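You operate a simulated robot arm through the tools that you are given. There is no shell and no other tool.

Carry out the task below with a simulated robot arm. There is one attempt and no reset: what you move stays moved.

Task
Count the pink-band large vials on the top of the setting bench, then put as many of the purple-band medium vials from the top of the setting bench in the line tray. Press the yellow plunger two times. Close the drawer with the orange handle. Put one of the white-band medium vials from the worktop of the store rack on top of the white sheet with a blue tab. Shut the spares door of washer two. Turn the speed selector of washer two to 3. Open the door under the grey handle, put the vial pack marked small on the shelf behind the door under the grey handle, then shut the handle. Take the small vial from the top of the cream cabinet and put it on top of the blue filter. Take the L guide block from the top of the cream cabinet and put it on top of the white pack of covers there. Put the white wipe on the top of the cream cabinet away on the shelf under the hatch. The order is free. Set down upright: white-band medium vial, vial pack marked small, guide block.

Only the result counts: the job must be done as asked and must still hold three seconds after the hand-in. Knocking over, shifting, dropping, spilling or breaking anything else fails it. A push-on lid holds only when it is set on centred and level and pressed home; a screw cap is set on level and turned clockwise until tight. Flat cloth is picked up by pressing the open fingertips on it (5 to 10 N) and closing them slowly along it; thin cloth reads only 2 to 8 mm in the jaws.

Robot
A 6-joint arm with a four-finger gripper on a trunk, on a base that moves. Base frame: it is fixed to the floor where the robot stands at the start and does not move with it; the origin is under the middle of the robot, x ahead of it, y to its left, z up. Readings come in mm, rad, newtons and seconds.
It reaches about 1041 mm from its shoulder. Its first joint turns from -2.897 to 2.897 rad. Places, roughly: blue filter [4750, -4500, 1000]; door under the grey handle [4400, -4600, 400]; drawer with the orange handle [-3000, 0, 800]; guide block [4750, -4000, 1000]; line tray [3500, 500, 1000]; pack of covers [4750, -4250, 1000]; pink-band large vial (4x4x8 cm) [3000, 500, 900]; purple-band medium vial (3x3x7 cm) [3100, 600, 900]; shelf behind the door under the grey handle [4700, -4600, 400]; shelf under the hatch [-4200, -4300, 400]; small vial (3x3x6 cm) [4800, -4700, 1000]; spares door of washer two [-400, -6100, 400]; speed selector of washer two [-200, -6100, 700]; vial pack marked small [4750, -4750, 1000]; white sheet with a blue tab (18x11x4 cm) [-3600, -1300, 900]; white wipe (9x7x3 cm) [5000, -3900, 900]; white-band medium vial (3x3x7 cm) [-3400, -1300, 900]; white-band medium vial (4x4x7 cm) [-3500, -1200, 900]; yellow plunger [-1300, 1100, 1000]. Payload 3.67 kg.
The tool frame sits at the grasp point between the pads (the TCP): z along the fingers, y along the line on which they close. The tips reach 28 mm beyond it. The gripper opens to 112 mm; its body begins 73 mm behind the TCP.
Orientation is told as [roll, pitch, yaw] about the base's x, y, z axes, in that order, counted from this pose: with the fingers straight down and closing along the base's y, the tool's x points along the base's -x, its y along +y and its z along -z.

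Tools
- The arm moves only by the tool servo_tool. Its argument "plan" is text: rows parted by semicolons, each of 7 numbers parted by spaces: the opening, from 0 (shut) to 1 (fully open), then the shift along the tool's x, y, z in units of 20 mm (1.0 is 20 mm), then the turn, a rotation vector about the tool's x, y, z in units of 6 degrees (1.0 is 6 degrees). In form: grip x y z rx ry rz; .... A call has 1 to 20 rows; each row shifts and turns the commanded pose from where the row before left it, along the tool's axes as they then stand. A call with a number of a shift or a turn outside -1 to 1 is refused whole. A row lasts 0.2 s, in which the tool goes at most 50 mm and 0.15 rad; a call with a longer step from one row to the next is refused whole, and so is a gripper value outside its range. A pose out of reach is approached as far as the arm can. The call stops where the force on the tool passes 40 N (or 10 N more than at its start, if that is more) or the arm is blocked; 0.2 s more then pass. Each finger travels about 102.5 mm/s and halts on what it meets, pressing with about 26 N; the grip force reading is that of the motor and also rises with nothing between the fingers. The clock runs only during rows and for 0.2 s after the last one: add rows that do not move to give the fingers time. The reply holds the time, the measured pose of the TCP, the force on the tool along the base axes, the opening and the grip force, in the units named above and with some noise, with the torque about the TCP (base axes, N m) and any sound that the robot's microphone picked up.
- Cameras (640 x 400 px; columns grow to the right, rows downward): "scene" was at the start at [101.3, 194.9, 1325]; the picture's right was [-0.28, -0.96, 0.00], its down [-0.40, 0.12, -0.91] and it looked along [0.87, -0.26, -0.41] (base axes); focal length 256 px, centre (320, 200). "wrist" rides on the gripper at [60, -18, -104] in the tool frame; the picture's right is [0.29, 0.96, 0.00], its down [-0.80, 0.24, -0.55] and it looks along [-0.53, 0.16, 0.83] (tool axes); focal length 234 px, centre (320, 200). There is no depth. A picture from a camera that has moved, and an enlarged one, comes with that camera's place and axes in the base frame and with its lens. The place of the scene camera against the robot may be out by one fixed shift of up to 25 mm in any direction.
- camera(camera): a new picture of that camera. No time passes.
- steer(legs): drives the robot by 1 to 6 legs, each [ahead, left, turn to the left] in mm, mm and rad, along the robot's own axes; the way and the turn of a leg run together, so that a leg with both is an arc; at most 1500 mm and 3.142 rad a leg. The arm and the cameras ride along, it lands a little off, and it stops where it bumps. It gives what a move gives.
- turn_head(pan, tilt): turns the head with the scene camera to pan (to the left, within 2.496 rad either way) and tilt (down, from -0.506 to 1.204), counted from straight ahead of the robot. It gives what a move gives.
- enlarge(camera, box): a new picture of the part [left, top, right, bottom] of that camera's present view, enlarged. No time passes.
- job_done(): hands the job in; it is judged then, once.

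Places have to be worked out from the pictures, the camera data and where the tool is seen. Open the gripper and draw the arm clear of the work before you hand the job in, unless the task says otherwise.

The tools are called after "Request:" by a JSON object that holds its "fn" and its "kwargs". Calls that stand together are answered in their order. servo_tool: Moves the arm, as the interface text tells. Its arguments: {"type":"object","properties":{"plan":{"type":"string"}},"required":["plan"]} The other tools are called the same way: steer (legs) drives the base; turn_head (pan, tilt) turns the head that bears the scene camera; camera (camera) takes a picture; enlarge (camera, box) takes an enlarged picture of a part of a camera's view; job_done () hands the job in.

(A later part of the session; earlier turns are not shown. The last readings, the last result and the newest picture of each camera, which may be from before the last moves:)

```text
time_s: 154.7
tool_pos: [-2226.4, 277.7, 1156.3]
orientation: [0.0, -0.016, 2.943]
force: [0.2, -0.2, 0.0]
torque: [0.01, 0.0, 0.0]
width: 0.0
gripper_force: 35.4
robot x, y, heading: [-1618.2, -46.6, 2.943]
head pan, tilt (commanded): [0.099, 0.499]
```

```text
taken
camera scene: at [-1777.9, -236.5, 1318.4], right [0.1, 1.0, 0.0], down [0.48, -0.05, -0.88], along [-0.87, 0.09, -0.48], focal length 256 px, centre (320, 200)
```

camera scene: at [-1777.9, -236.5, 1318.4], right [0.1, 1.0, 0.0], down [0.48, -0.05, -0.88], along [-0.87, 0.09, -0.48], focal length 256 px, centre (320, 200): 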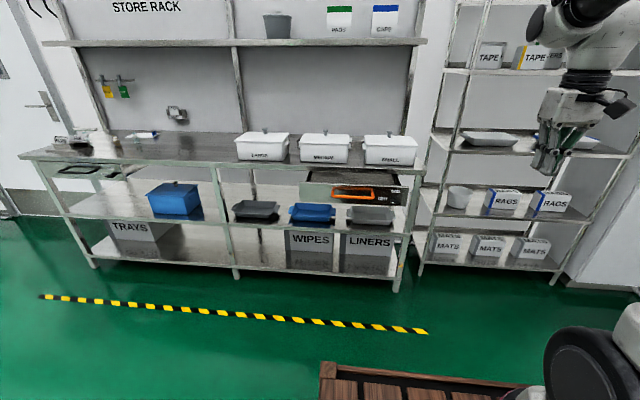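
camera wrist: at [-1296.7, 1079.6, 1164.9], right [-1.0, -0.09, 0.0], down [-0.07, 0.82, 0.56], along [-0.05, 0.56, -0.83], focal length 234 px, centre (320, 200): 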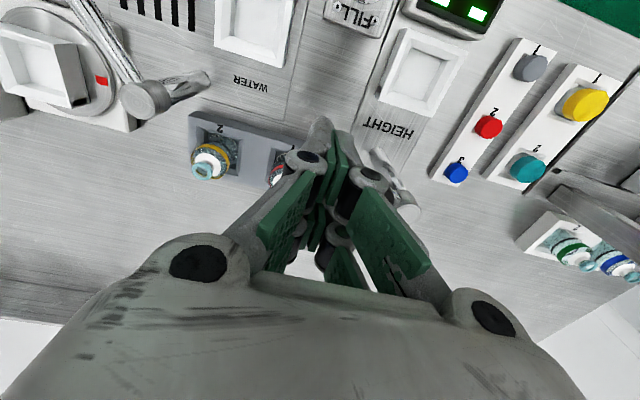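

Request:
{"fn": "enlarge", "kwargs": {"camera": "scene", "box": [220, 120, 430, 240]}}

Request:
{"fn": "enlarge", "kwargs": {"camera": "scene", "box": [20, 110, 220, 230]}}

```text
3.05 times, centred on (325, 180) of scene
camera zoom: at [-1777.9, -236.5, 1318.4], right [0.1, 1.0, 0.0], down [0.48, -0.05, -0.88], along [-0.87, 0.09, -0.48], focal length 781 px, centre (305, 261)
```

zoom: 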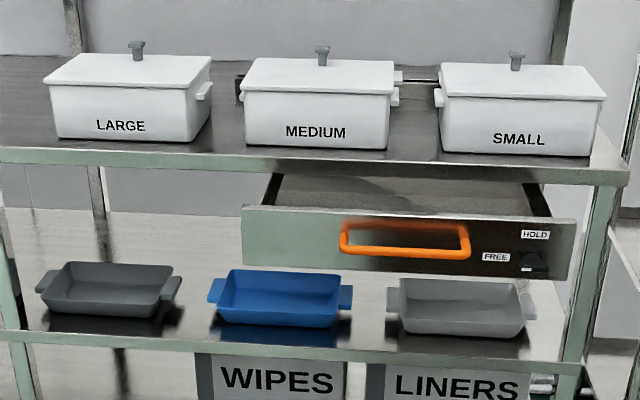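

```text
3.20 times, centred on (120, 170) of scene
camera zoom: at [-1777.9, -236.5, 1318.4], right [0.1, 1.0, 0.0], down [0.48, -0.05, -0.88], along [-0.87, 0.09, -0.48], focal length 820 px, centre (960, 296)
```

zoom: 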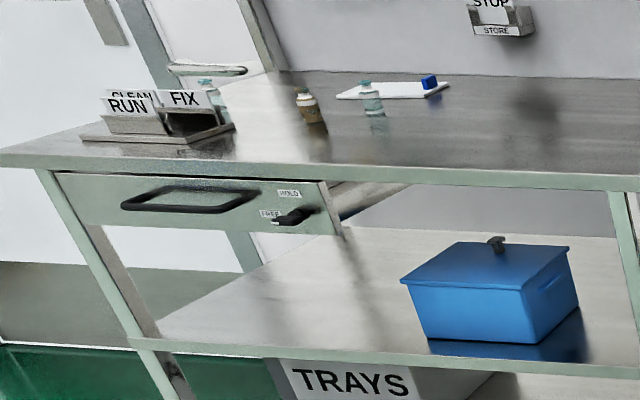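

The open orange-handled drawer has a HOLD/FREE catch knob. I drive closer and zoom on the knob to read its setting.

Request:
{"fn": "steer", "kwargs": {"legs": [[350, 0, 0.015]]}}

Request:
{"fn": "turn_head", "kwargs": {"pan": -0.1, "tilt": 0.6}}

Request:
{"fn": "camera", "kwargs": {"camera": "scene"}}

```text
time_s: 157.0
tool_pos: [-2577.8, 337.3, 1155.9]
orientation: [0.001, -0.013, 2.957]
force: [-0.6, 0.2, 0.7]
torque: [0.02, -0.03, 0.0]
width: 0.0
gripper_force: 35.9
robot x, y, heading: [-1966.5, 23.8, 2.956]
head pan, tilt (commanded): [0.099, 0.499]
```

```text
time_s: 157.7
tool_pos: [-2579.0, 337.6, 1156.4]
orientation: [0.0, -0.014, 2.958]
force: [-1.2, -0.4, 0.7]
torque: [-0.01, 0.0, 0.05]
width: 0.0
gripper_force: 35.8
robot x, y, heading: [-1967.7, 26.2, 2.949]
head pan, tilt (commanded): [-0.099, 0.6]
```

```text
taken
camera scene: at [-2117.4, -153.4, 1309.3], right [0.28, 0.96, 0.0], down [0.54, -0.16, -0.83], along [-0.79, 0.23, -0.56], focal length 256 px, centre (320, 200)
```

scene: 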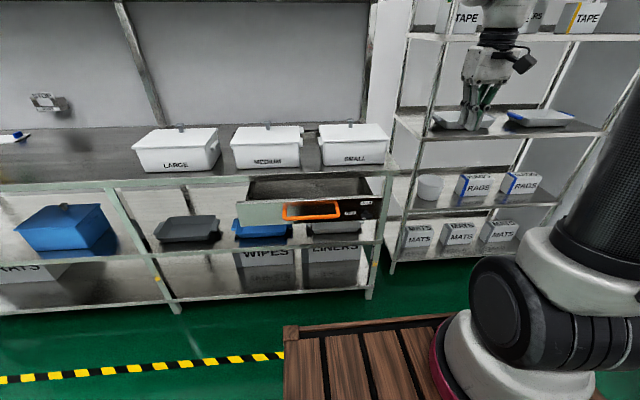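

Request:
{"fn": "enlarge", "kwargs": {"camera": "scene", "box": [230, 165, 400, 245]}}

Request:
{"fn": "enlarge", "kwargs": {"camera": "scene", "box": [335, 190, 385, 225]}}

Request:
{"fn": "camera", "kwargs": {"camera": "wrist"}}

```text
3.76 times, centred on (315, 205) of scene
camera zoom: at [-2117.4, -153.4, 1309.3], right [0.28, 0.96, 0.0], down [0.54, -0.16, -0.83], along [-0.79, 0.23, -0.56], focal length 964 px, centre (339, 181)
```

zoom: 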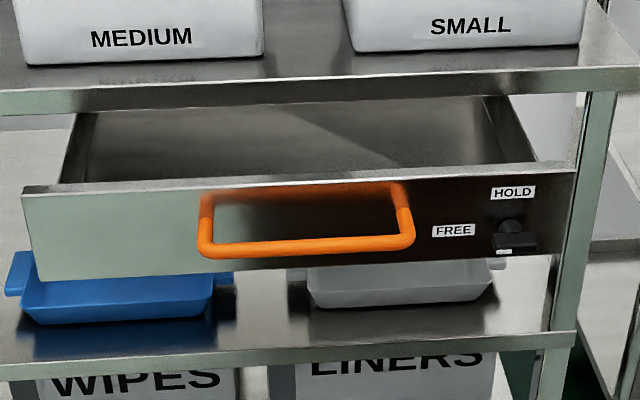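

```text
11.43 times, centred on (360, 208) of scene
camera zoom: at [-2117.4, -153.4, 1309.3], right [0.28, 0.96, 0.0], down [0.54, -0.16, -0.83], along [-0.79, 0.23, -0.56], focal length 2927 px, centre (-137, 114)
```

zoom: 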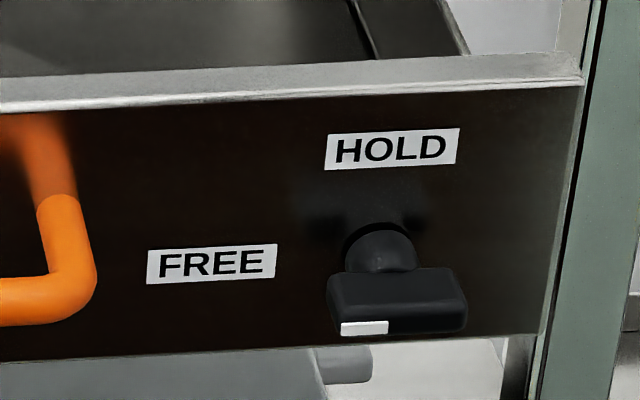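

```text
taken
camera wrist: at [-2515.3, 343.1, 1259.7], right [0.11, -0.99, 0.0], down [-0.82, -0.09, 0.56], along [-0.56, -0.06, -0.83], focal length 234 px, centre (320, 200)
```

wrist: 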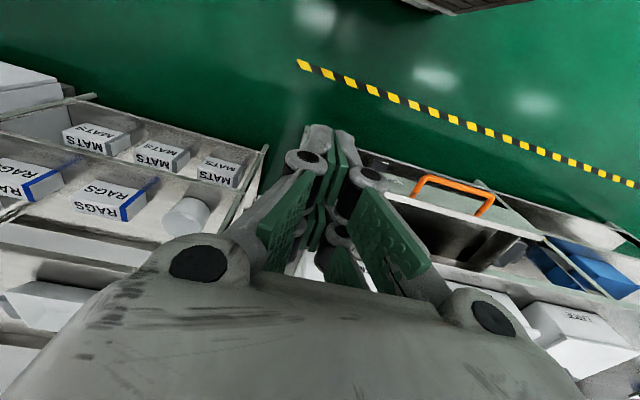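

The white pointer mark on the knob points left toward FREE, so the drawer should push straight in. To use the scene camera for accurate positions I calibrate it against the known gripper tip position with a zoom.

Request:
{"fn": "enlarge", "kwargs": {"camera": "scene", "box": [430, 60, 550, 140]}}

```text
5.00 times, centred on (490, 100) of scene
camera zoom: at [-2117.4, -153.4, 1309.3], right [0.28, 0.96, 0.0], down [0.54, -0.16, -0.83], along [-0.79, 0.23, -0.56], focal length 1281 px, centre (-530, 700)
```

zoom: 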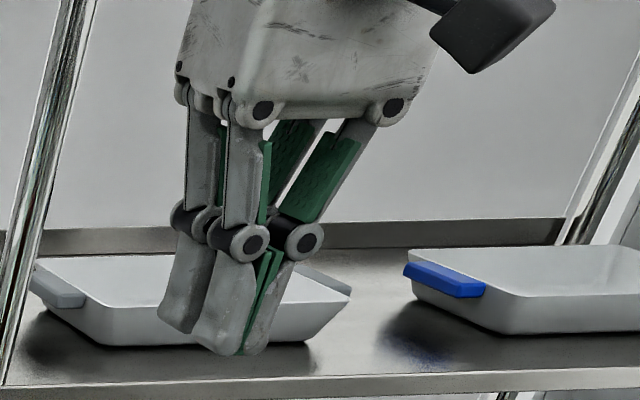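

The scene camera sits roughly 15–20 mm higher than stated; good enough here. The drawer is open ~100 mm; I'll bring the closed, downward-pointing fingers in front of the handle bar and push it in. First lateral motion with partial descent.

Request:
{"fn": "servo_tool", "kwargs": {"plan": "0 -0.08 0.915 0.4 0 0 0;0 -0.08 0.915 0.4 0 0 0;0 -0.08 0.915 0.4 0 0 0;0 -0.08 0.915 0.4 0 0 0;0 -0.08 0.915 0.4 0 0 0;0 -0.08 0.915 0.4 0 0 0;0 -0.08 0.915 0.4 0 0 0;0 -0.08 0.915 0.4 0 0 0;0 -0.08 0.915 0.4 0 0 0;0 -0.08 0.915 0.4 0 0 0;0 -0.08 0.915 0.4 0 0 0;0 -0.08 0.915 0.4 0 0 0;0 -0.08 0.915 0.4 0 0 0;0 -0.08 0.915 0.4 0 0 0;0 -0.08 0.915 0.4 0 0 0;0 -0.08 0.915 0.4 0 0 0;0 -0.08 0.915 0.4 0 0 0;0 -0.08 0.915 0.4 0 0 0;0 -0.08 0.915 0.4 0 0 0;0 -0.08 0.915 0.4 0 0 0"}}

Request:
{"fn": "camera", "kwargs": {"camera": "scene"}}

Request:
{"fn": "camera", "kwargs": {"camera": "wrist"}}

```text
time_s: 161.9
tool_pos: [-2680.1, -15.3, 997.6]
orientation: [-0.001, -0.014, 2.956]
force: [-0.3, 0.0, 0.1]
torque: [0.0, -0.02, 0.02]
width: 0.0
gripper_force: 35.3
robot x, y, heading: [-1965.9, 28.1, 2.953]
head pan, tilt (commanded): [-0.099, 0.6]
```

```text
taken
camera scene: at [-2117.4, -153.3, 1309.3], right [0.28, 0.96, 0.0], down [0.54, -0.16, -0.83], along [-0.79, 0.23, -0.56], focal length 256 px, centre (320, 200)
```

scene: 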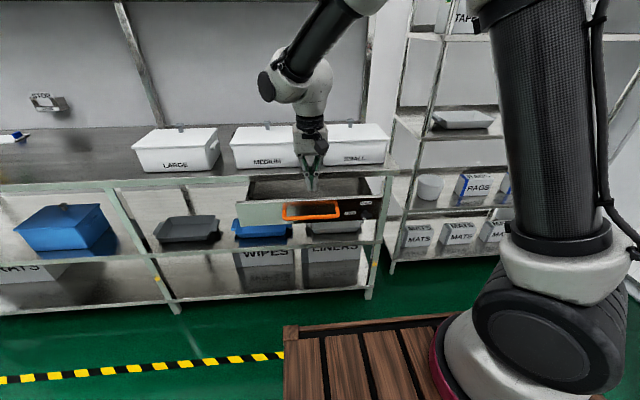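

```text
taken
camera wrist: at [-2617.0, -9.9, 1101.1], right [0.11, -0.99, 0.0], down [-0.82, -0.09, 0.56], along [-0.56, -0.06, -0.83], focal length 234 px, centre (320, 200)
```

wrist: 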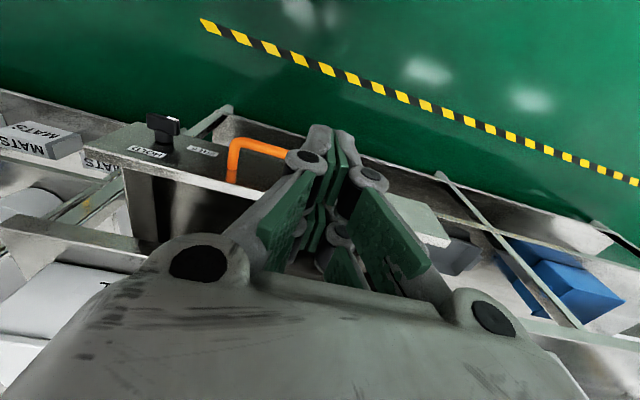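

The handle's centre lies ~50 mm to my right of the fingers and ~67 mm ahead. I shift right 50 mm, back 10 mm, and descend in front of the handle.

Request:
{"fn": "servo_tool", "kwargs": {"plan": "0 0.25 -0.85 0 0 0 0;0 0.25 -0.85 0 0 0 0;0 0 -0.8 0 0 0 0;0 0 0 1 0 0 0;0 0 0 1 0 0 0;0 0 0 1 0 0 0;0 0 0 1 0 0 0;0 0 0 1 0 0 0;0 0 0 1 0 0 0;0 0 0 1 0 0 0"}}

Request:
{"fn": "camera", "kwargs": {"camera": "wrist"}}

Request:
{"fn": "enlarge", "kwargs": {"camera": "scene", "box": [220, 120, 400, 240]}}

```text
time_s: 164.1
tool_pos: [-2662.4, 30.9, 857.0]
orientation: [0.0, -0.013, 2.956]
force: [0.1, -0.7, 0.0]
torque: [0.04, -0.01, 0.02]
width: 0.0
gripper_force: 35.3
robot x, y, heading: [-1964.0, 25.4, 2.951]
head pan, tilt (commanded): [-0.099, 0.6]
```

```text
taken
camera wrist: at [-2599.4, 36.2, 960.0], right [0.11, -0.99, 0.0], down [-0.82, -0.09, 0.57], along [-0.56, -0.06, -0.82], focal length 234 px, centre (320, 200)
```

wrist: 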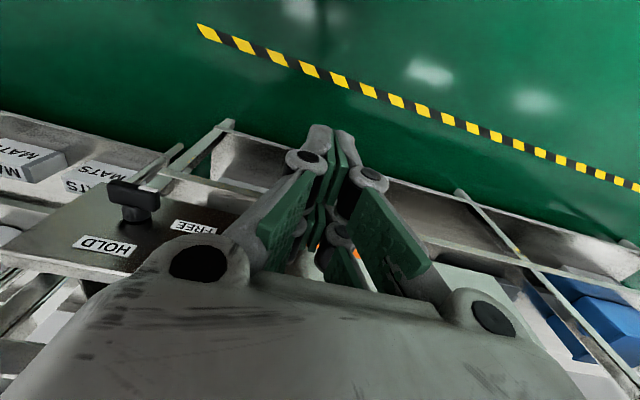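

```text
3.33 times, centred on (310, 180) of scene
camera zoom: at [-2117.2, -153.4, 1309.3], right [0.28, 0.96, 0.0], down [0.54, -0.16, -0.83], along [-0.79, 0.23, -0.56], focal length 854 px, centre (353, 267)
```

zoom: 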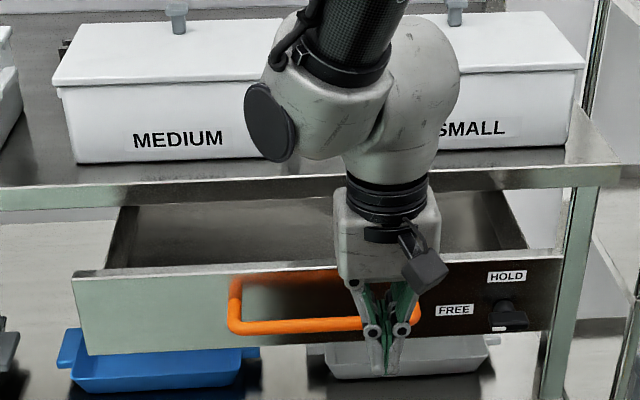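

Fingers are now right of the handle's centre; I shift back left ~45 mm and descend to z≈795 so the tips are below the handle bar.

Request:
{"fn": "servo_tool", "kwargs": {"plan": "0 0 0.8 0 0 0 0;0 0 0.8 0 0 0 0;0 0 0.7 0 0 0 0;0 0 0 0.8 0 0 0;0 0 0 0.8 0 0 0;0 0 0 0.8 0 0 0;0 0 0 0.7 0 0 0;0 0 0 0 0 0 0"}}

Request:
{"fn": "camera", "kwargs": {"camera": "wrist"}}

Request:
{"fn": "enlarge", "kwargs": {"camera": "scene", "box": [220, 120, 400, 240]}}

```text
time_s: 165.9
tool_pos: [-2671.9, -14.2, 794.1]
orientation: [-0.001, -0.014, 2.955]
force: [0.2, 0.5, -0.9]
torque: [-0.03, 0.02, -0.02]
width: 0.1
gripper_force: 35.6
robot x, y, heading: [-1963.4, 25.6, 2.954]
head pan, tilt (commanded): [-0.099, 0.6]
```

```text
taken
camera wrist: at [-2608.8, -7.4, 896.9], right [0.11, -0.99, 0.0], down [-0.82, -0.09, 0.56], along [-0.56, -0.06, -0.83], focal length 234 px, centre (320, 200)
```

wrist: 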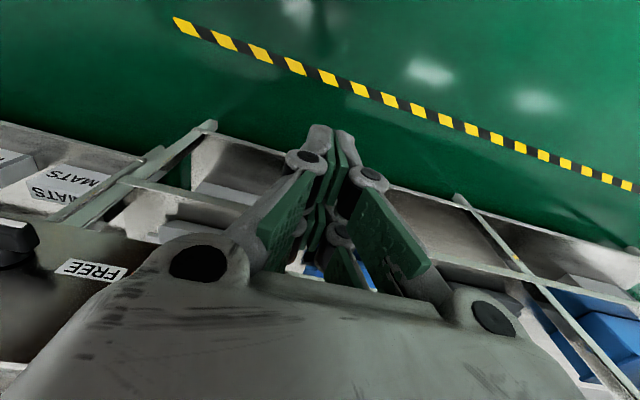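

```text
3.33 times, centred on (310, 180) of scene
camera zoom: at [-2117.4, -153.5, 1309.3], right [0.28, 0.96, 0.0], down [0.54, -0.16, -0.83], along [-0.79, 0.23, -0.57], focal length 854 px, centre (353, 267)
```

zoom: 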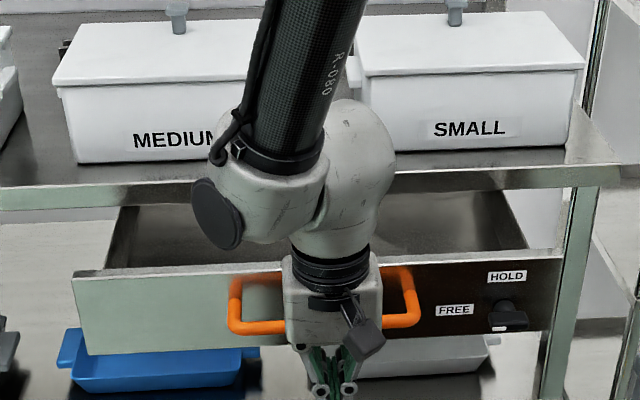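

Centred on the handle. I push forward (tool −x) in small rows, watching the force.

Request:
{"fn": "servo_tool", "kwargs": {"plan": "0 -0.5 0 0 0 0 0;0 -0.5 0 0 0 0 0;0 -0.5 0 0 0 0 0;0 -0.5 0 0 0 0 0;0 -0.5 0 0 0 0 0;0 -0.5 0 0 0 0 0;0 -0.5 0 0 0 0 0;0 -0.5 0 0 0 0 0"}}

Request:
{"fn": "enlarge", "kwargs": {"camera": "scene", "box": [220, 120, 400, 240]}}

```text
time_s: 167.7
tool_pos: [-2751.1, 1.5, 795.5]
orientation: [0.0, -0.014, 2.956]
force: [0.2, -0.5, -0.1]
torque: [-0.01, 0.03, -0.01]
width: 0.0
gripper_force: 35.8
robot x, y, heading: [-1962.5, 23.4, 2.953]
head pan, tilt (commanded): [-0.099, 0.6]
```

```text
3.33 times, centred on (310, 180) of scene
camera zoom: at [-2117.3, -153.5, 1309.3], right [0.28, 0.96, 0.0], down [0.54, -0.16, -0.83], along [-0.79, 0.23, -0.56], focal length 854 px, centre (353, 267)
```

zoom: 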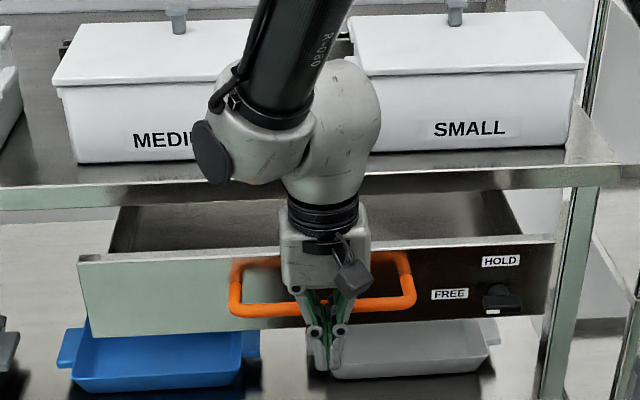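

The drawer is sliding in with negligible force. I keep pushing in 50–60 mm increments.

Request:
{"fn": "servo_tool", "kwargs": {"plan": "0 -0.5 0 0 0 0 0;0 -0.5 0 0 0 0 0;0 -0.5 0 0 0 0 0;0 -0.5 0 0 0 0 0;0 -0.5 0 0 0 0 0;0 0 0 0 0 0 0"}}

Request:
{"fn": "enlarge", "kwargs": {"camera": "scene", "box": [220, 120, 400, 240]}}

```text
time_s: 169.1
tool_pos: [-2800.9, 11.6, 797.4]
orientation: [0.0, -0.014, 2.956]
force: [0.7, -0.3, 0.3]
torque: [0.01, 0.02, -0.01]
width: 0.0
gripper_force: 35.7
robot x, y, heading: [-1964.8, 19.7, 2.954]
head pan, tilt (commanded): [-0.099, 0.6]
```

```text
3.33 times, centred on (310, 180) of scene
camera zoom: at [-2117.4, -153.5, 1309.3], right [0.28, 0.96, 0.0], down [0.54, -0.16, -0.83], along [-0.79, 0.23, -0.57], focal length 854 px, centre (353, 267)
```

zoom: 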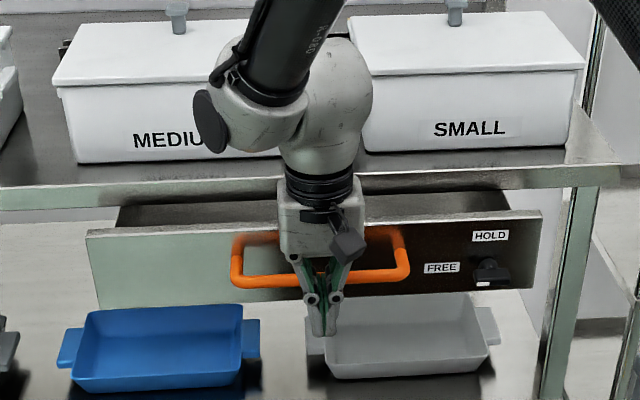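

The drawer is about halfway. To keep the wrist clear of the boxes on the worktop I back off 20 mm and tilt the hand so that the fingertips lead forward by 30°.

Request:
{"fn": "servo_tool", "kwargs": {"plan": "0 0.5 0 0 0 0 0;0 0.5 0 0 0 0 0;0 0.3 0 0 0 0 0;0 0 0 0 0 -1 0;0 0 0 0 0 -1 0;0 0 0 0 0 -1 0;0 0 0 0 0 -1 0;0 0 0 0 0 -1 0;0 0 0 0 0 0 0"}}

Request:
{"fn": "enlarge", "kwargs": {"camera": "scene", "box": [220, 120, 400, 240]}}

```text
time_s: 171.1
tool_pos: [-2790.5, 15.7, 801.5]
orientation: [-0.032, -0.464, 2.959]
force: [-0.1, -1.2, 0.3]
torque: [-0.04, 0.0, 0.01]
width: 0.0
gripper_force: 35.6
out of reach, approached as far as the arm can: row 6, 7
robot x, y, heading: [-1962.4, 21.5, 2.953]
head pan, tilt (commanded): [-0.099, 0.6]
```

```text
3.33 times, centred on (310, 180) of scene
camera zoom: at [-2117.4, -153.5, 1309.3], right [0.28, 0.96, 0.0], down [0.54, -0.16, -0.83], along [-0.79, 0.23, -0.57], focal length 854 px, centre (353, 267)
```

zoom: 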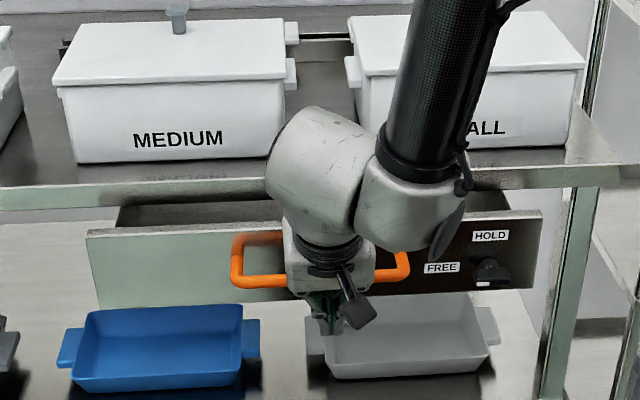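

The arm re-posed but the tilt is achieved (~27°). I push forward again along the drawer direction.

Request:
{"fn": "servo_tool", "kwargs": {"plan": "0 -0.45 0 0.22 0 0 0;0 -0.45 0 0.22 0 0 0;0 -0.45 0 0.22 0 0 0;0 -0.45 0 0.22 0 0 0;0 -0.45 0 0.22 0 0 0;0 -0.45 0 0.22 0 0 0;0 0 0 0 0 0 0"}}

Request:
{"fn": "enlarge", "kwargs": {"camera": "scene", "box": [220, 120, 400, 240]}}

```text
time_s: 172.7
tool_pos: [-2848.2, 28.0, 801.8]
orientation: [-0.031, -0.461, 2.961]
force: [18.5, -3.9, -3.4]
torque: [-0.08, -0.05, -0.02]
width: 6.0
gripper_force: 36.0
robot x, y, heading: [-1963.0, 23.4, 2.953]
head pan, tilt (commanded): [-0.099, 0.6]
```

```text
3.33 times, centred on (310, 180) of scene
camera zoom: at [-2116.8, -153.6, 1309.3], right [0.28, 0.96, 0.0], down [0.54, -0.16, -0.83], along [-0.79, 0.23, -0.56], focal length 854 px, centre (353, 267)
```

zoom: 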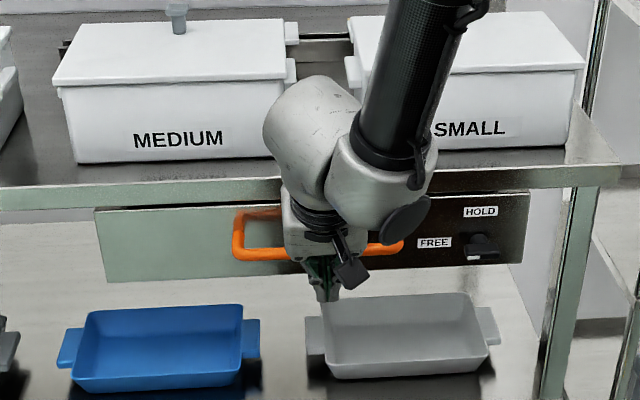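

Resistance of 18 N now; the panel looks almost flush. I push a little more to confirm it is fully home.

Request:
{"fn": "servo_tool", "kwargs": {"plan": "0 -0.2 0 0.1 0 0 0;0 -0.2 0 0.1 0 0 0;0 -0.2 0 0.1 0 0 0;0 -0.2 0 0.1 0 0 0;0 0 0 0 0 0 0"}}

Request:
{"fn": "enlarge", "kwargs": {"camera": "scene", "box": [220, 120, 400, 240]}}

```text
time_s: 173.1
tool_pos: [-2848.8, 26.8, 800.5]
orientation: [-0.032, -0.457, 2.958]
force: [0.9, 0.2, 0.0]
torque: [-0.01, 0.06, -0.04]
width: 0.2
gripper_force: 36.0
robot x, y, heading: [-1965.6, 23.9, 2.956]
head pan, tilt (commanded): [-0.099, 0.6]
stopped in row 1: the force on the tool passed its limit at 55 N (the readings are from after the stop); the commanded pose is now the measured one
```

```text
3.33 times, centred on (310, 180) of scene
camera zoom: at [-2116.9, -153.5, 1309.3], right [0.28, 0.96, 0.0], down [0.54, -0.16, -0.83], along [-0.79, 0.23, -0.56], focal length 854 px, centre (353, 267)
```

zoom: 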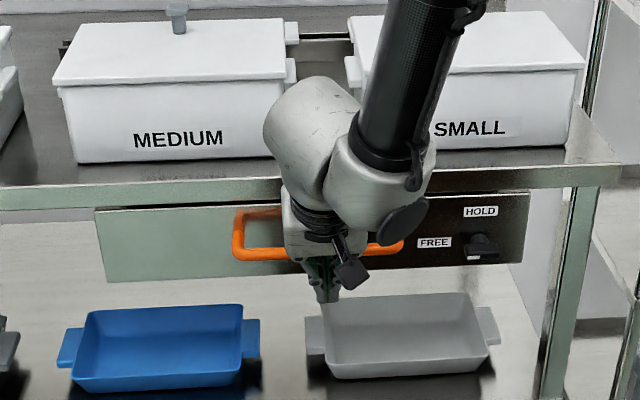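

The stop at 55 N indicates the drawer is fully home. I back away 80 mm, then restore the downward tool orientation while rising.

Request:
{"fn": "servo_tool", "kwargs": {"plan": "0 0.89 0 -0.44 0 0 0;0 0.89 0 -0.44 0 0 0;0 0.89 0 -0.44 0 0 0;0 0.89 0 -0.44 0 0 0;0 0.89 0 -0.44 0 0 0;0 0 0 0 0 0 0"}}

Request:
{"fn": "enlarge", "kwargs": {"camera": "scene", "box": [220, 120, 400, 240]}}

```text
time_s: 174.5
tool_pos: [-2751.4, 7.7, 800.2]
orientation: [-0.031, -0.456, 2.959]
force: [-0.5, 0.0, -0.7]
torque: [0.01, 0.0, -0.04]
width: 0.1
gripper_force: 35.8
robot x, y, heading: [-1964.7, 19.8, 2.952]
head pan, tilt (commanded): [-0.099, 0.6]
```

```text
3.33 times, centred on (310, 180) of scene
camera zoom: at [-2117.0, -153.5, 1309.3], right [0.28, 0.96, 0.0], down [0.54, -0.16, -0.83], along [-0.79, 0.23, -0.56], focal length 854 px, centre (353, 267)
```

zoom: 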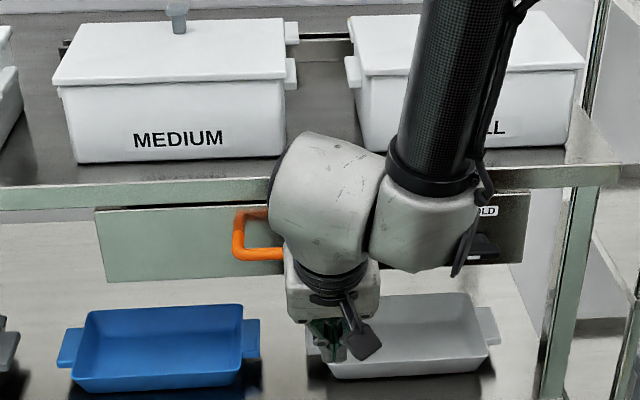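

Drawer is shut. I raise the arm vertically and restore the straight-down tool orientation.

Request:
{"fn": "servo_tool", "kwargs": {"plan": "0 -0.44 0 -0.89 0 0 0;0 -0.44 0 -0.89 0 0 0;0 -0.44 0 -0.89 0 0 0;0 -0.44 0 -0.89 0 0 0;0 -0.44 0 -0.89 0 0 0;0 -0.44 0 -0.89 0 0 0;0 -0.44 0 -0.89 0 0 0;0 -0.44 0 -0.89 0 0 0;0 -0.44 0 -0.89 0 0 0;0 -0.44 0 -0.89 0 0 0;0 0 0 0 0 1 0;0 0 0 0 0 1 0;0 0 0 0 0 1 0;0 0 0 0 0 1 0;0 0 0 0 0 0.3 0"}}

Request:
{"fn": "camera", "kwargs": {"camera": "scene"}}

```text
time_s: 177.7
tool_pos: [-2752.8, 3.0, 999.7]
orientation: [-0.029, -0.007, 2.946]
force: [-0.6, -0.1, 0.6]
torque: [0.04, 0.0, 0.0]
width: 0.1
gripper_force: 36.1
robot x, y, heading: [-1965.3, 25.5, 2.958]
head pan, tilt (commanded): [-0.099, 0.6]
```

```text
taken
camera scene: at [-2116.9, -153.6, 1309.3], right [0.28, 0.96, 0.0], down [0.54, -0.16, -0.83], along [-0.79, 0.23, -0.56], focal length 256 px, centre (320, 200)
```

scene: 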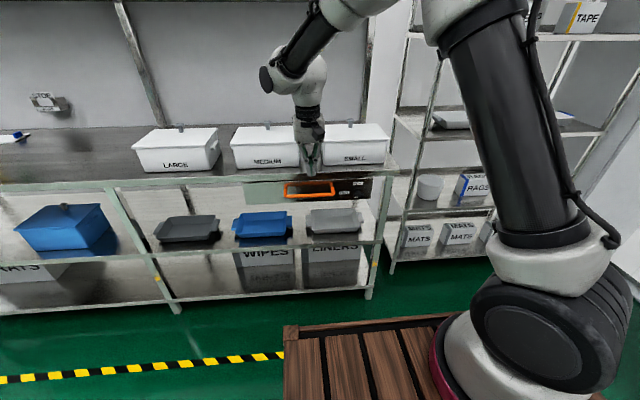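

Next is the vial and sheet on the left part of the rack. I pull the arm back into travel posture (also trimming the small roll error), then drive left along the rack.

Request:
{"fn": "servo_tool", "kwargs": {"plan": "0 0.57 -0.9 -0.5 0.28 0 0;0 0.57 -0.9 -0.5 0 0 0;0 0.57 -0.9 -0.5 0 0 0;0 0.57 -0.9 -0.5 0 0 0;0 0.57 -0.9 -0.5 0 0 0;0 0.57 -0.9 -0.5 0 0 0;0 0.57 -0.9 -0.5 0 0 0;0 0.57 -0.9 -0.5 0 0 0;0 0.57 -0.9 -0.5 0 0 0;0 0.57 -0.9 -0.5 0 0 0;0 0.57 -0.9 -0.5 0 0 0;0 0.57 -0.9 -0.5 0 0 0;0 0.57 -0.9 -0.5 0 0 0;0 0.57 -0.9 -0.5 0 0 0;0 0.57 -0.9 -0.5 0 0 0"}}

Request:
{"fn": "turn_head", "kwargs": {"pan": 0.7, "tilt": 0.45}}

Request:
{"fn": "camera", "kwargs": {"camera": "scene"}}

```text
time_s: 180.9
tool_pos: [-2533.8, 224.2, 1162.0]
orientation: [-0.059, -0.009, 2.945]
force: [-0.5, 0.2, -0.1]
torque: [0.01, -0.03, 0.01]
width: 0.0
gripper_force: 35.9
robot x, y, heading: [-1966.1, 23.0, 2.951]
head pan, tilt (commanded): [-0.099, 0.6]
```

```text
time_s: 182.0
tool_pos: [-2534.2, 223.4, 1162.8]
orientation: [-0.057, -0.007, 2.946]
force: [-0.2, -0.1, -0.6]
torque: [-0.03, 0.01, -0.03]
width: 0.0
gripper_force: 36.2
robot x, y, heading: [-1967.7, 23.2, 2.958]
head pan, tilt (commanded): [0.7, 0.45]
```

```text
taken
camera scene: at [-2112.3, -223.5, 1322.8], right [-0.49, 0.87, 0.0], down [0.38, 0.21, -0.9], along [-0.78, -0.44, -0.44], focal length 256 px, centre (320, 200)
```

scene: 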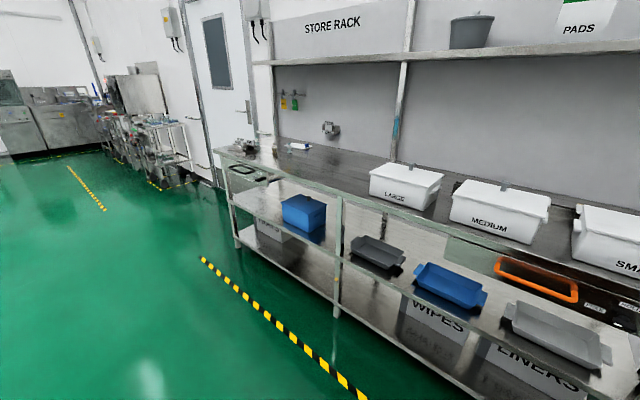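

I trim the roll (sign corrected) and drive left along the rack toward the sheet at about (−3580, −1240).

Request:
{"fn": "servo_tool", "kwargs": {"plan": "0 0 0 0 -0.55 0 0;0 0 0 0 0 0 0"}}

Request:
{"fn": "steer", "kwargs": {"legs": [[0, 1400, 0], [250, 258, 0]]}}

Request:
{"fn": "turn_head", "kwargs": {"pan": -0.1, "tilt": 0.6}}

Request:
{"fn": "camera", "kwargs": {"camera": "scene"}}

```text
time_s: 182.6
tool_pos: [-2534.0, 224.3, 1162.5]
orientation: [0.0, -0.006, 2.944]
force: [0.2, 0.0, 0.0]
torque: [-0.01, -0.03, 0.02]
width: 0.0
gripper_force: 35.9
robot x, y, heading: [-1965.8, 23.5, 2.956]
head pan, tilt (commanded): [0.7, 0.45]
```

```text
time_s: 191.6
tool_pos: [-3078.3, -1408.0, 1162.3]
orientation: [0.001, -0.007, 2.968]
force: [0.2, 0.2, -0.2]
torque: [-0.01, 0.02, 0.01]
width: 0.0
gripper_force: 35.5
robot x, y, heading: [-2504.9, -1596.3, 2.98]
head pan, tilt (commanded): [0.7, 0.45]
```

```text
time_s: 192.7
tool_pos: [-3076.2, -1407.7, 1162.4]
orientation: [0.0, -0.008, 2.968]
force: [-0.2, 0.3, 1.1]
torque: [0.01, -0.01, 0.0]
width: 0.1
gripper_force: 36.3
robot x, y, heading: [-2499.9, -1594.7, 2.977]
head pan, tilt (commanded): [-0.099, 0.6]
```

```text
taken
camera scene: at [-2652.4, -1776.2, 1309.3], right [0.26, 0.97, 0.0], down [0.55, -0.15, -0.83], along [-0.8, 0.21, -0.56], focal length 256 px, centre (320, 200)
```

scene: 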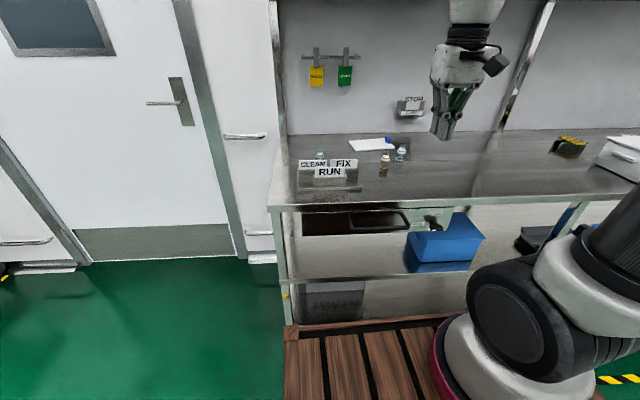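

Request:
{"fn": "enlarge", "kwargs": {"camera": "scene", "box": [280, 110, 440, 210]}}

Request:
{"fn": "camera", "kwargs": {"camera": "wrist"}}

```text
4.00 times, centred on (360, 160) of scene
camera zoom: at [-2652.4, -1776.2, 1309.3], right [0.26, 0.97, 0.0], down [0.55, -0.15, -0.83], along [-0.8, 0.21, -0.56], focal length 1024 px, centre (160, 360)
```

zoom: 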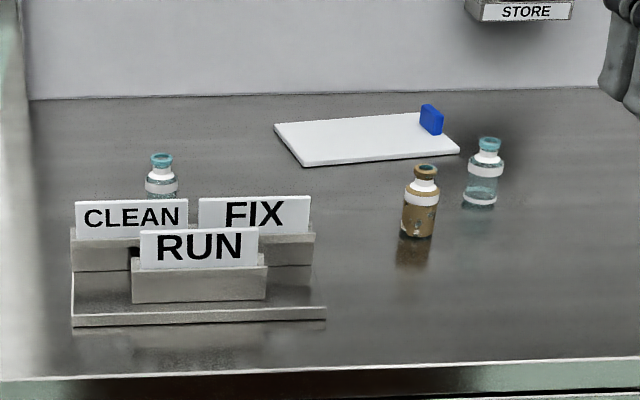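

```text
taken
camera wrist: at [-3015.1, -1401.5, 1266.2], right [0.12, -0.99, 0.0], down [-0.82, -0.1, 0.56], along [-0.56, -0.06, -0.83], focal length 234 px, centre (320, 200)
```

wrist: 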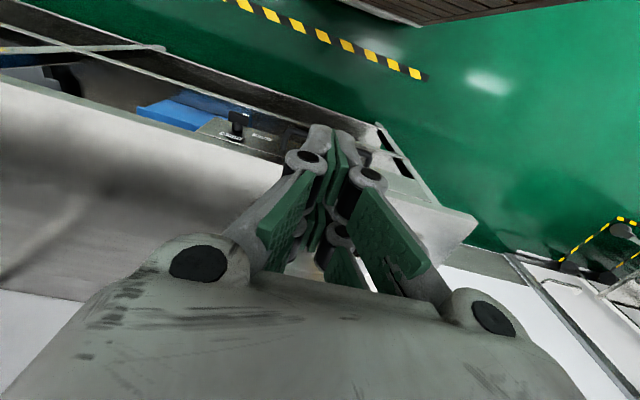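

I'll use the clear white-band vial at the right (≈(−3502, −1207)); the sheet's centre is ≈(−3665, −1270). I drive forward 240 mm to bring both into comfortable reach.

Request:
{"fn": "steer", "kwargs": {"legs": [[230, 60, -0.02]]}}

Request:
{"fn": "camera", "kwargs": {"camera": "scene"}}

Request:
{"fn": "enlarge", "kwargs": {"camera": "scene", "box": [270, 70, 450, 190]}}

```text
time_s: 194.5
tool_pos: [-3314.7, -1415.0, 1161.7]
orientation: [0.0, -0.006, 2.947]
force: [-0.2, 1.0, 0.3]
torque: [-0.03, -0.02, -0.01]
width: 0.0
gripper_force: 36.3
robot x, y, heading: [-2745.6, -1615.0, 2.957]
head pan, tilt (commanded): [-0.099, 0.6]
```

```text
taken
camera scene: at [-2897.3, -1791.2, 1309.3], right [0.28, 0.96, 0.0], down [0.54, -0.16, -0.82], along [-0.79, 0.23, -0.57], focal length 256 px, centre (320, 200)
```

scene: 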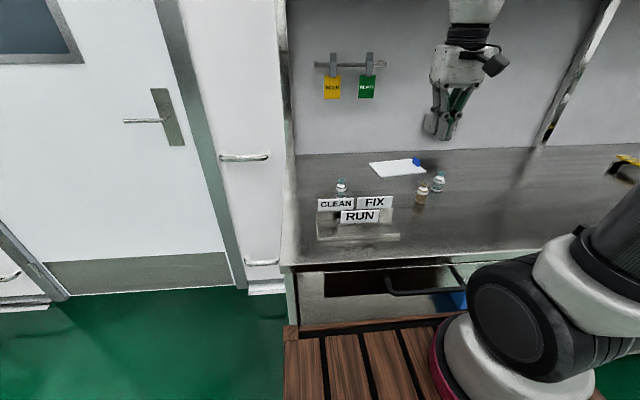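

```text
3.33 times, centred on (360, 130) of scene
camera zoom: at [-2897.3, -1791.2, 1309.3], right [0.28, 0.96, 0.0], down [0.54, -0.16, -0.82], along [-0.79, 0.23, -0.57], focal length 854 px, centre (187, 433)
```

zoom: 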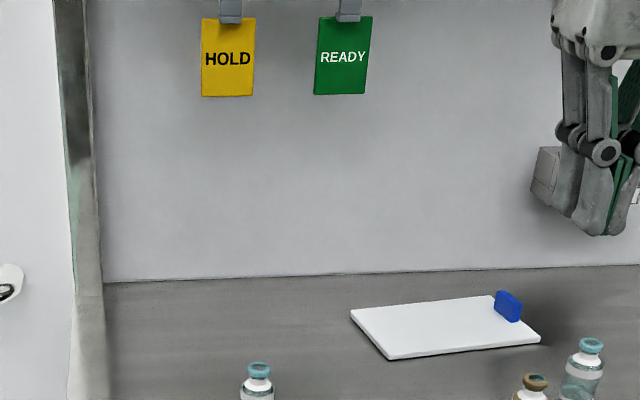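

In reach now. I move the opened gripper above the right-hand white-band vial at ≈(−3502, −1207), staying at z≈1065.

Request:
{"fn": "servo_tool", "kwargs": {"plan": "0.3 -0.93 -0.7 0.4 0 0 0;0.7 -0.93 -0.7 0.4 0 0 0;0.7 -0.93 -0.7 0.4 0 0 0;0.7 -0.93 -0.7 0.4 0 0 0;0.7 -0.93 -0.7 0.4 0 0 0;0.7 -0.93 -0.7 0.4 0 0 0;0.7 -0.93 -0.7 0.4 0 0 0;0.7 -0.93 -0.7 0.4 0 0 0;0.7 -0.93 -0.7 0.4 0 0 0;0.7 -0.93 -0.7 0.4 0 0 0;0.7 -0.93 -0.7 0.4 0 0 0;0.7 -0.93 -0.7 0.4 0 0 0;0.7 0 0 0 0 0 0"}}

Request:
{"fn": "camera", "kwargs": {"camera": "wrist"}}

Request:
{"fn": "camera", "kwargs": {"camera": "scene"}}

```text
time_s: 197.3
tool_pos: [-3502.8, -1203.6, 1067.9]
orientation: [0.001, -0.007, 2.948]
force: [0.3, -0.3, 0.1]
torque: [0.0, 0.0, 0.0]
width: 78.5
gripper_force: 0.1
robot x, y, heading: [-2745.1, -1615.3, 2.957]
head pan, tilt (commanded): [-0.099, 0.6]
```

```text
taken
camera wrist: at [-3440.1, -1199.1, 1172.9], right [0.1, -1.0, 0.0], down [-0.82, -0.08, 0.56], along [-0.56, -0.05, -0.83], focal length 234 px, centre (320, 200)
```

wrist: 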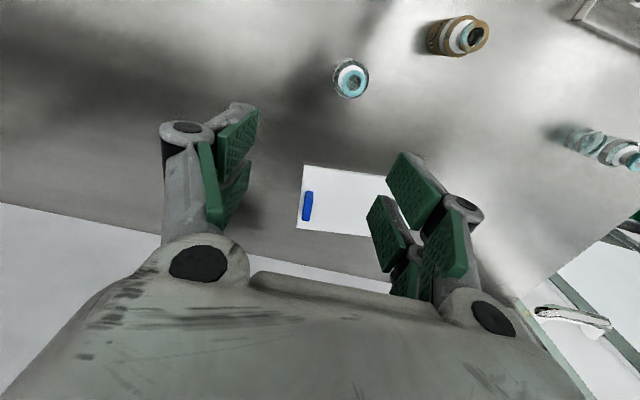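

```text
taken
camera scene: at [-2897.2, -1791.2, 1309.3], right [0.28, 0.96, 0.0], down [0.54, -0.16, -0.83], along [-0.79, 0.23, -0.56], focal length 256 px, centre (320, 200)
```

scene: 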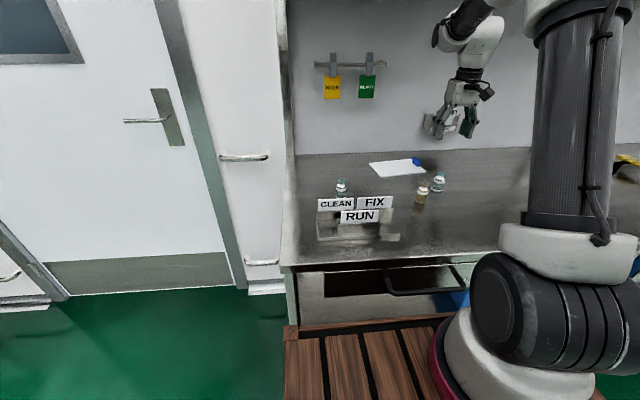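

The vial is seen about +45 mm in tool x and +16 mm in tool y. I move over it and down to z≈1010 for a second look.

Request:
{"fn": "servo_tool", "kwargs": {"plan": "0.7 0.75 0.27 0.7 0 0 0;0.7 0.75 0.27 0.7 0 0 0;0.7 0.75 0.27 0.7 0 0 0;0.7 0 0 0.8 0 0 0;0.7 0 0 0 0 0 0"}}

Request:
{"fn": "camera", "kwargs": {"camera": "wrist"}}

Request:
{"fn": "enlarge", "kwargs": {"camera": "wrist", "box": [220, 80, 420, 240]}}

```text
time_s: 198.5
tool_pos: [-3461.4, -1230.4, 1011.5]
orientation: [-0.001, -0.009, 2.948]
force: [-0.4, -0.3, 0.5]
torque: [0.0, 0.02, 0.04]
width: 78.4
gripper_force: 0.3
robot x, y, heading: [-2747.2, -1613.4, 2.96]
head pan, tilt (commanded): [-0.099, 0.6]
```

```text
taken
camera wrist: at [-3398.2, -1225.6, 1114.4], right [0.1, -1.0, 0.0], down [-0.82, -0.08, 0.56], along [-0.56, -0.05, -0.83], focal length 234 px, centre (320, 200)
```

wrist: 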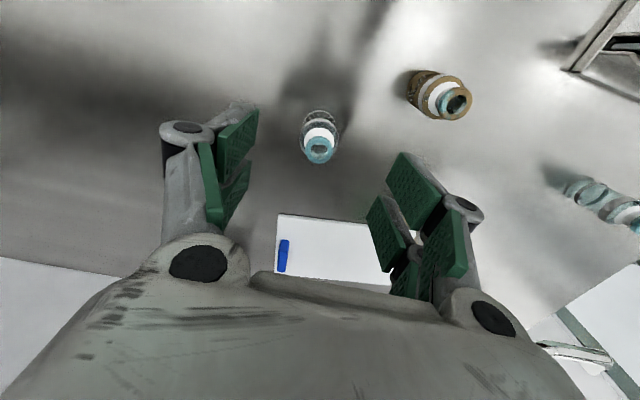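

```text
2.50 times, centred on (320, 160) of wrist
camera zoom: at [-3398.2, -1225.6, 1114.4], right [0.1, -1.0, 0.0], down [-0.82, -0.08, 0.56], along [-0.56, -0.05, -0.83], focal length 585 px, centre (320, 300)
```

zoom: 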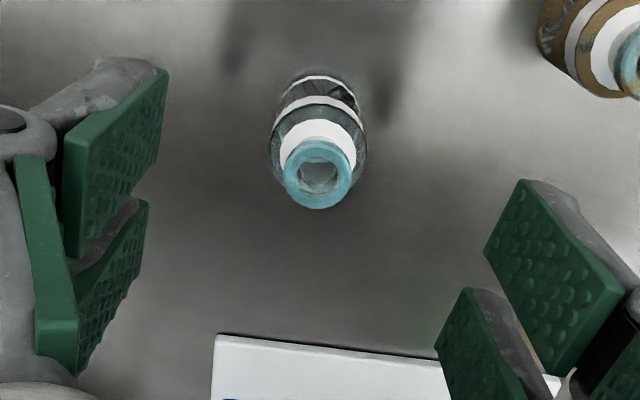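

Two sightings give cap z≈955 (worktop ≈885) and near-zero lateral offset. I descend most of the way and check once more.

Request:
{"fn": "servo_tool", "kwargs": {"plan": "0.7 0 0 0.8 0 0 0;0.7 0 0 0.8 0 0 0;0.7 0 0 0.8 0 0 0;0.7 0 0 0.6 0 0 0;0.7 0 0 0 0 0 0"}}

Request:
{"fn": "enlarge", "kwargs": {"camera": "wrist", "box": [220, 80, 420, 240]}}

```text
time_s: 199.7
tool_pos: [-3461.5, -1230.4, 950.9]
orientation: [0.001, -0.006, 2.949]
force: [-0.1, -0.5, -0.6]
torque: [-0.01, 0.0, 0.0]
width: 78.4
gripper_force: 0.1
robot x, y, heading: [-2744.8, -1618.4, 2.959]
head pan, tilt (commanded): [-0.099, 0.6]
```

```text
2.50 times, centred on (320, 160) of wrist
camera zoom: at [-3398.6, -1224.6, 1053.6], right [0.1, -1.0, 0.0], down [-0.82, -0.08, 0.56], along [-0.56, -0.05, -0.83], focal length 585 px, centre (320, 300)
```

zoom: 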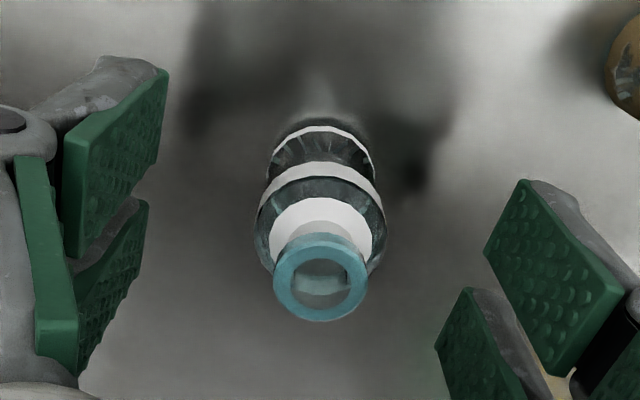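

Perfectly aligned. I descend 29 mm and grip.

Request:
{"fn": "servo_tool", "kwargs": {"plan": "0.7 0 0 0.6 0 0 0;0.7 0 0 0.6 0 0 0;0.7 0 0 0.25 0 0 0;0.7 0 0 0 0 0 0;0.4 0 0 0 0 0 0;0.2 0 0 0 0 0 0;0.1 0 0 0 0 0 0;0.1 0 0 0 0 0 0;0.1 0 0 0 0 0 0"}}

Request:
{"fn": "camera", "kwargs": {"camera": "wrist"}}

```text
time_s: 201.7
tool_pos: [-3461.9, -1230.0, 920.3]
orientation: [0.001, -0.007, 2.95]
force: [-0.1, -0.2, 0.5]
torque: [0.04, 0.02, -0.02]
width: 30.2
gripper_force: 26.1
robot x, y, heading: [-2743.5, -1612.6, 2.959]
head pan, tilt (commanded): [-0.099, 0.6]
```

```text
taken
camera wrist: at [-3398.5, -1224.3, 1024.2], right [0.1, -1.0, 0.0], down [-0.82, -0.08, 0.56], along [-0.56, -0.05, -0.83], focal length 234 px, centre (320, 200)
```

wrist: 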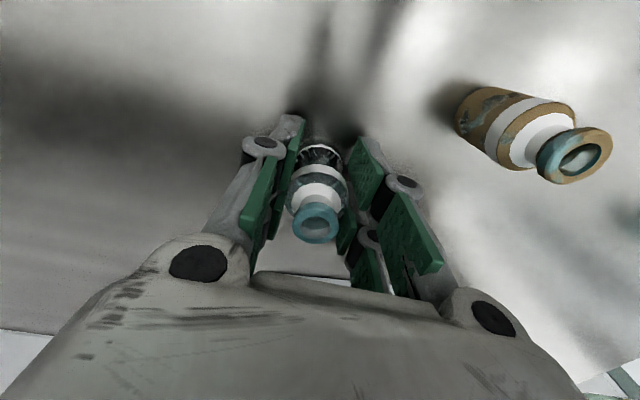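

Gripped (30.2 mm). I lift 80 mm and then check overhead clearance to the rack's upper shelf with the head tilted up.

Request:
{"fn": "servo_tool", "kwargs": {"plan": "0.1 0 0 -0.3 0 0 0;0.1 0 0 -0.7 0 0 0;0.1 0 0 -1 0 0 0;0.1 0 0 -1 0 0 0;0.1 0 0 -1 0 0 0;0.1 0 0 0 0 0 0"}}

Request:
{"fn": "turn_head", "kwargs": {"pan": -0.4, "tilt": 0.0}}

Request:
{"fn": "camera", "kwargs": {"camera": "scene"}}

```text
time_s: 203.1
tool_pos: [-3461.3, -1230.9, 999.3]
orientation: [0.0, -0.007, 2.948]
force: [0.9, 0.1, -0.1]
torque: [-0.04, 0.01, -0.01]
width: 30.1
gripper_force: 25.6
robot x, y, heading: [-2745.0, -1619.7, 2.957]
head pan, tilt (commanded): [-0.099, 0.6]
```

```text
time_s: 204.1
tool_pos: [-3461.7, -1230.5, 999.9]
orientation: [0.001, -0.007, 2.946]
force: [0.0, -0.1, 0.1]
torque: [0.01, -0.03, 0.0]
width: 30.5
gripper_force: 25.8
robot x, y, heading: [-2744.2, -1612.6, 2.954]
head pan, tilt (commanded): [-0.4, 0.0]
```

```text
taken
camera scene: at [-2887.5, -1766.3, 1364.4], right [0.55, 0.83, 0.0], down [0.0, 0.0, -1.0], along [-0.83, 0.55, 0.0], focal length 256 px, centre (320, 200)
```

scene: 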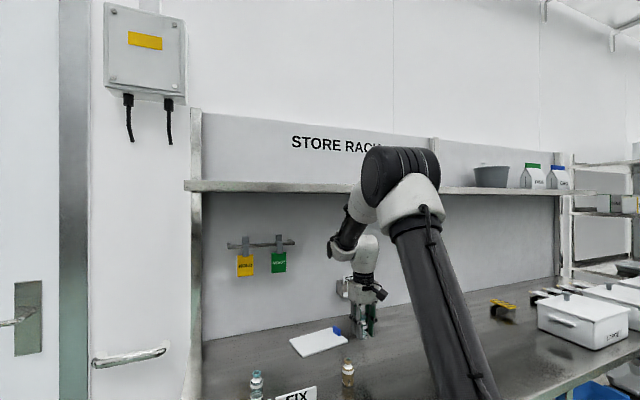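

The upper shelf's front edge is set back near the far edge of the sheet, so there's clearance. I carry the vial over the sheet, target ≈(−3628, −1290).

Request:
{"fn": "servo_tool", "kwargs": {"plan": "0.1 -0.946 0.566 0 0 0 0;0.1 -0.946 0.566 0 0 0 0;0.1 -0.946 0.566 0 0 0 0;0.1 -0.946 0.566 0 0 0 0;0.1 -0.946 0.566 0 0 0 0;0.1 -0.946 0.566 0 0 0 0;0.1 -0.946 0.566 0 0 0 0;0.1 -0.946 0.566 0 0 0 0;0.1 0 0 0 0 0 0"}}

Request:
{"fn": "camera", "kwargs": {"camera": "wrist"}}

Request:
{"fn": "camera", "kwargs": {"camera": "scene"}}

```text
time_s: 206.1
tool_pos: [-3627.3, -1290.5, 1001.5]
orientation: [0.002, -0.008, 2.948]
force: [0.3, 0.6, -0.9]
torque: [0.02, -0.01, -0.01]
width: 30.3
gripper_force: 26.5
robot x, y, heading: [-2741.8, -1616.4, 2.959]
head pan, tilt (commanded): [-0.4, 0.0]
```

```text
taken
camera wrist: at [-3563.9, -1285.6, 1105.5], right [0.1, -1.0, 0.0], down [-0.82, -0.08, 0.56], along [-0.56, -0.05, -0.83], focal length 234 px, centre (320, 200)
```

wrist: 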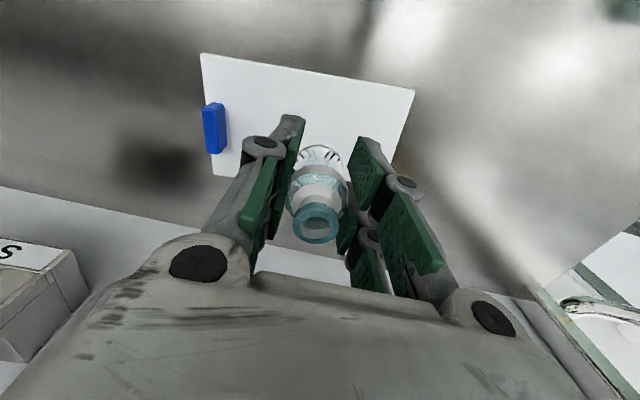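

```text
taken
camera scene: at [-2887.5, -1766.4, 1364.5], right [0.55, 0.83, 0.0], down [0.0, 0.0, -1.0], along [-0.83, 0.55, 0.0], focal length 256 px, centre (320, 200)
```

scene: 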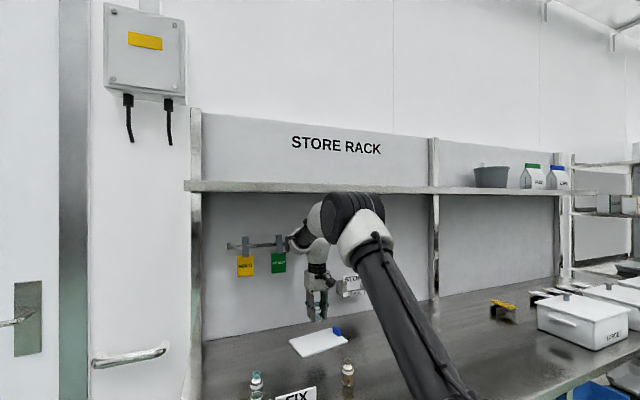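

The vial is centred over the sheet. I lower to just above it and then step down to contact.

Request:
{"fn": "servo_tool", "kwargs": {"plan": "0.1 0 0 0.8 0 0 0;0.1 0 0 0.9 0 0 0;0.1 0 0 0.9 0 0 0;0.1 0 0 0.5 0 0 0;0.1 0 0 0.2 0 0 0;0.1 0 0 0.1 0 0 0;0.1 0 0 0 0 0 0"}}

Request:
{"fn": "servo_tool", "kwargs": {"plan": "0.1 0 0 0.05 0 0 0;0.1 0 0 0.05 0 0 0;0.1 0 0 0 0 0 0"}}

```text
time_s: 207.7
tool_pos: [-3626.5, -1291.4, 934.9]
orientation: [0.001, -0.007, 2.949]
force: [-0.3, -0.1, 0.3]
torque: [-0.02, 0.01, -0.01]
width: 30.2
gripper_force: 25.4
robot x, y, heading: [-2746.5, -1613.5, 2.958]
head pan, tilt (commanded): [-0.4, 0.0]
```

```text
time_s: 208.5
tool_pos: [-3627.8, -1289.9, 932.2]
orientation: [0.001, -0.006, 2.947]
force: [0.8, -0.2, -0.7]
torque: [-0.01, -0.01, -0.05]
width: 30.2
gripper_force: 26.1
robot x, y, heading: [-2745.3, -1616.0, 2.953]
head pan, tilt (commanded): [-0.4, 0.0]
```

No contact yet at 932; continuing in 1–2 mm steps.

Request:
{"fn": "servo_tool", "kwargs": {"plan": "0.1 0 0 0.1 0 0 0;0.1 0 0 0.05 0 0 0;0.1 0 0 0.05 0 0 0;0.1 0 0 0 0 0 0"}}

Request:
{"fn": "servo_tool", "kwargs": {"plan": "0.1 0 0 0.05 0 0 0;0.1 0 0 0.05 0 0 0;0.1 0 0 0 0 0 0"}}

```text
time_s: 209.5
tool_pos: [-3627.6, -1290.0, 929.4]
orientation: [0.0, -0.009, 2.946]
force: [-1.0, 0.3, 4.9]
torque: [0.01, 0.09, -0.01]
width: 30.1
gripper_force: 26.0
robot x, y, heading: [-2746.5, -1613.5, 2.959]
head pan, tilt (commanded): [-0.4, 0.0]
```

```text
time_s: 210.3
tool_pos: [-3628.6, -1290.6, 927.3]
orientation: [-0.002, -0.01, 2.947]
force: [-2.0, 0.1, 18.7]
torque: [0.06, 0.18, -0.03]
width: 30.4
gripper_force: 25.6
robot x, y, heading: [-2747.6, -1613.8, 2.956]
head pan, tilt (commanded): [-0.4, 0.0]
```

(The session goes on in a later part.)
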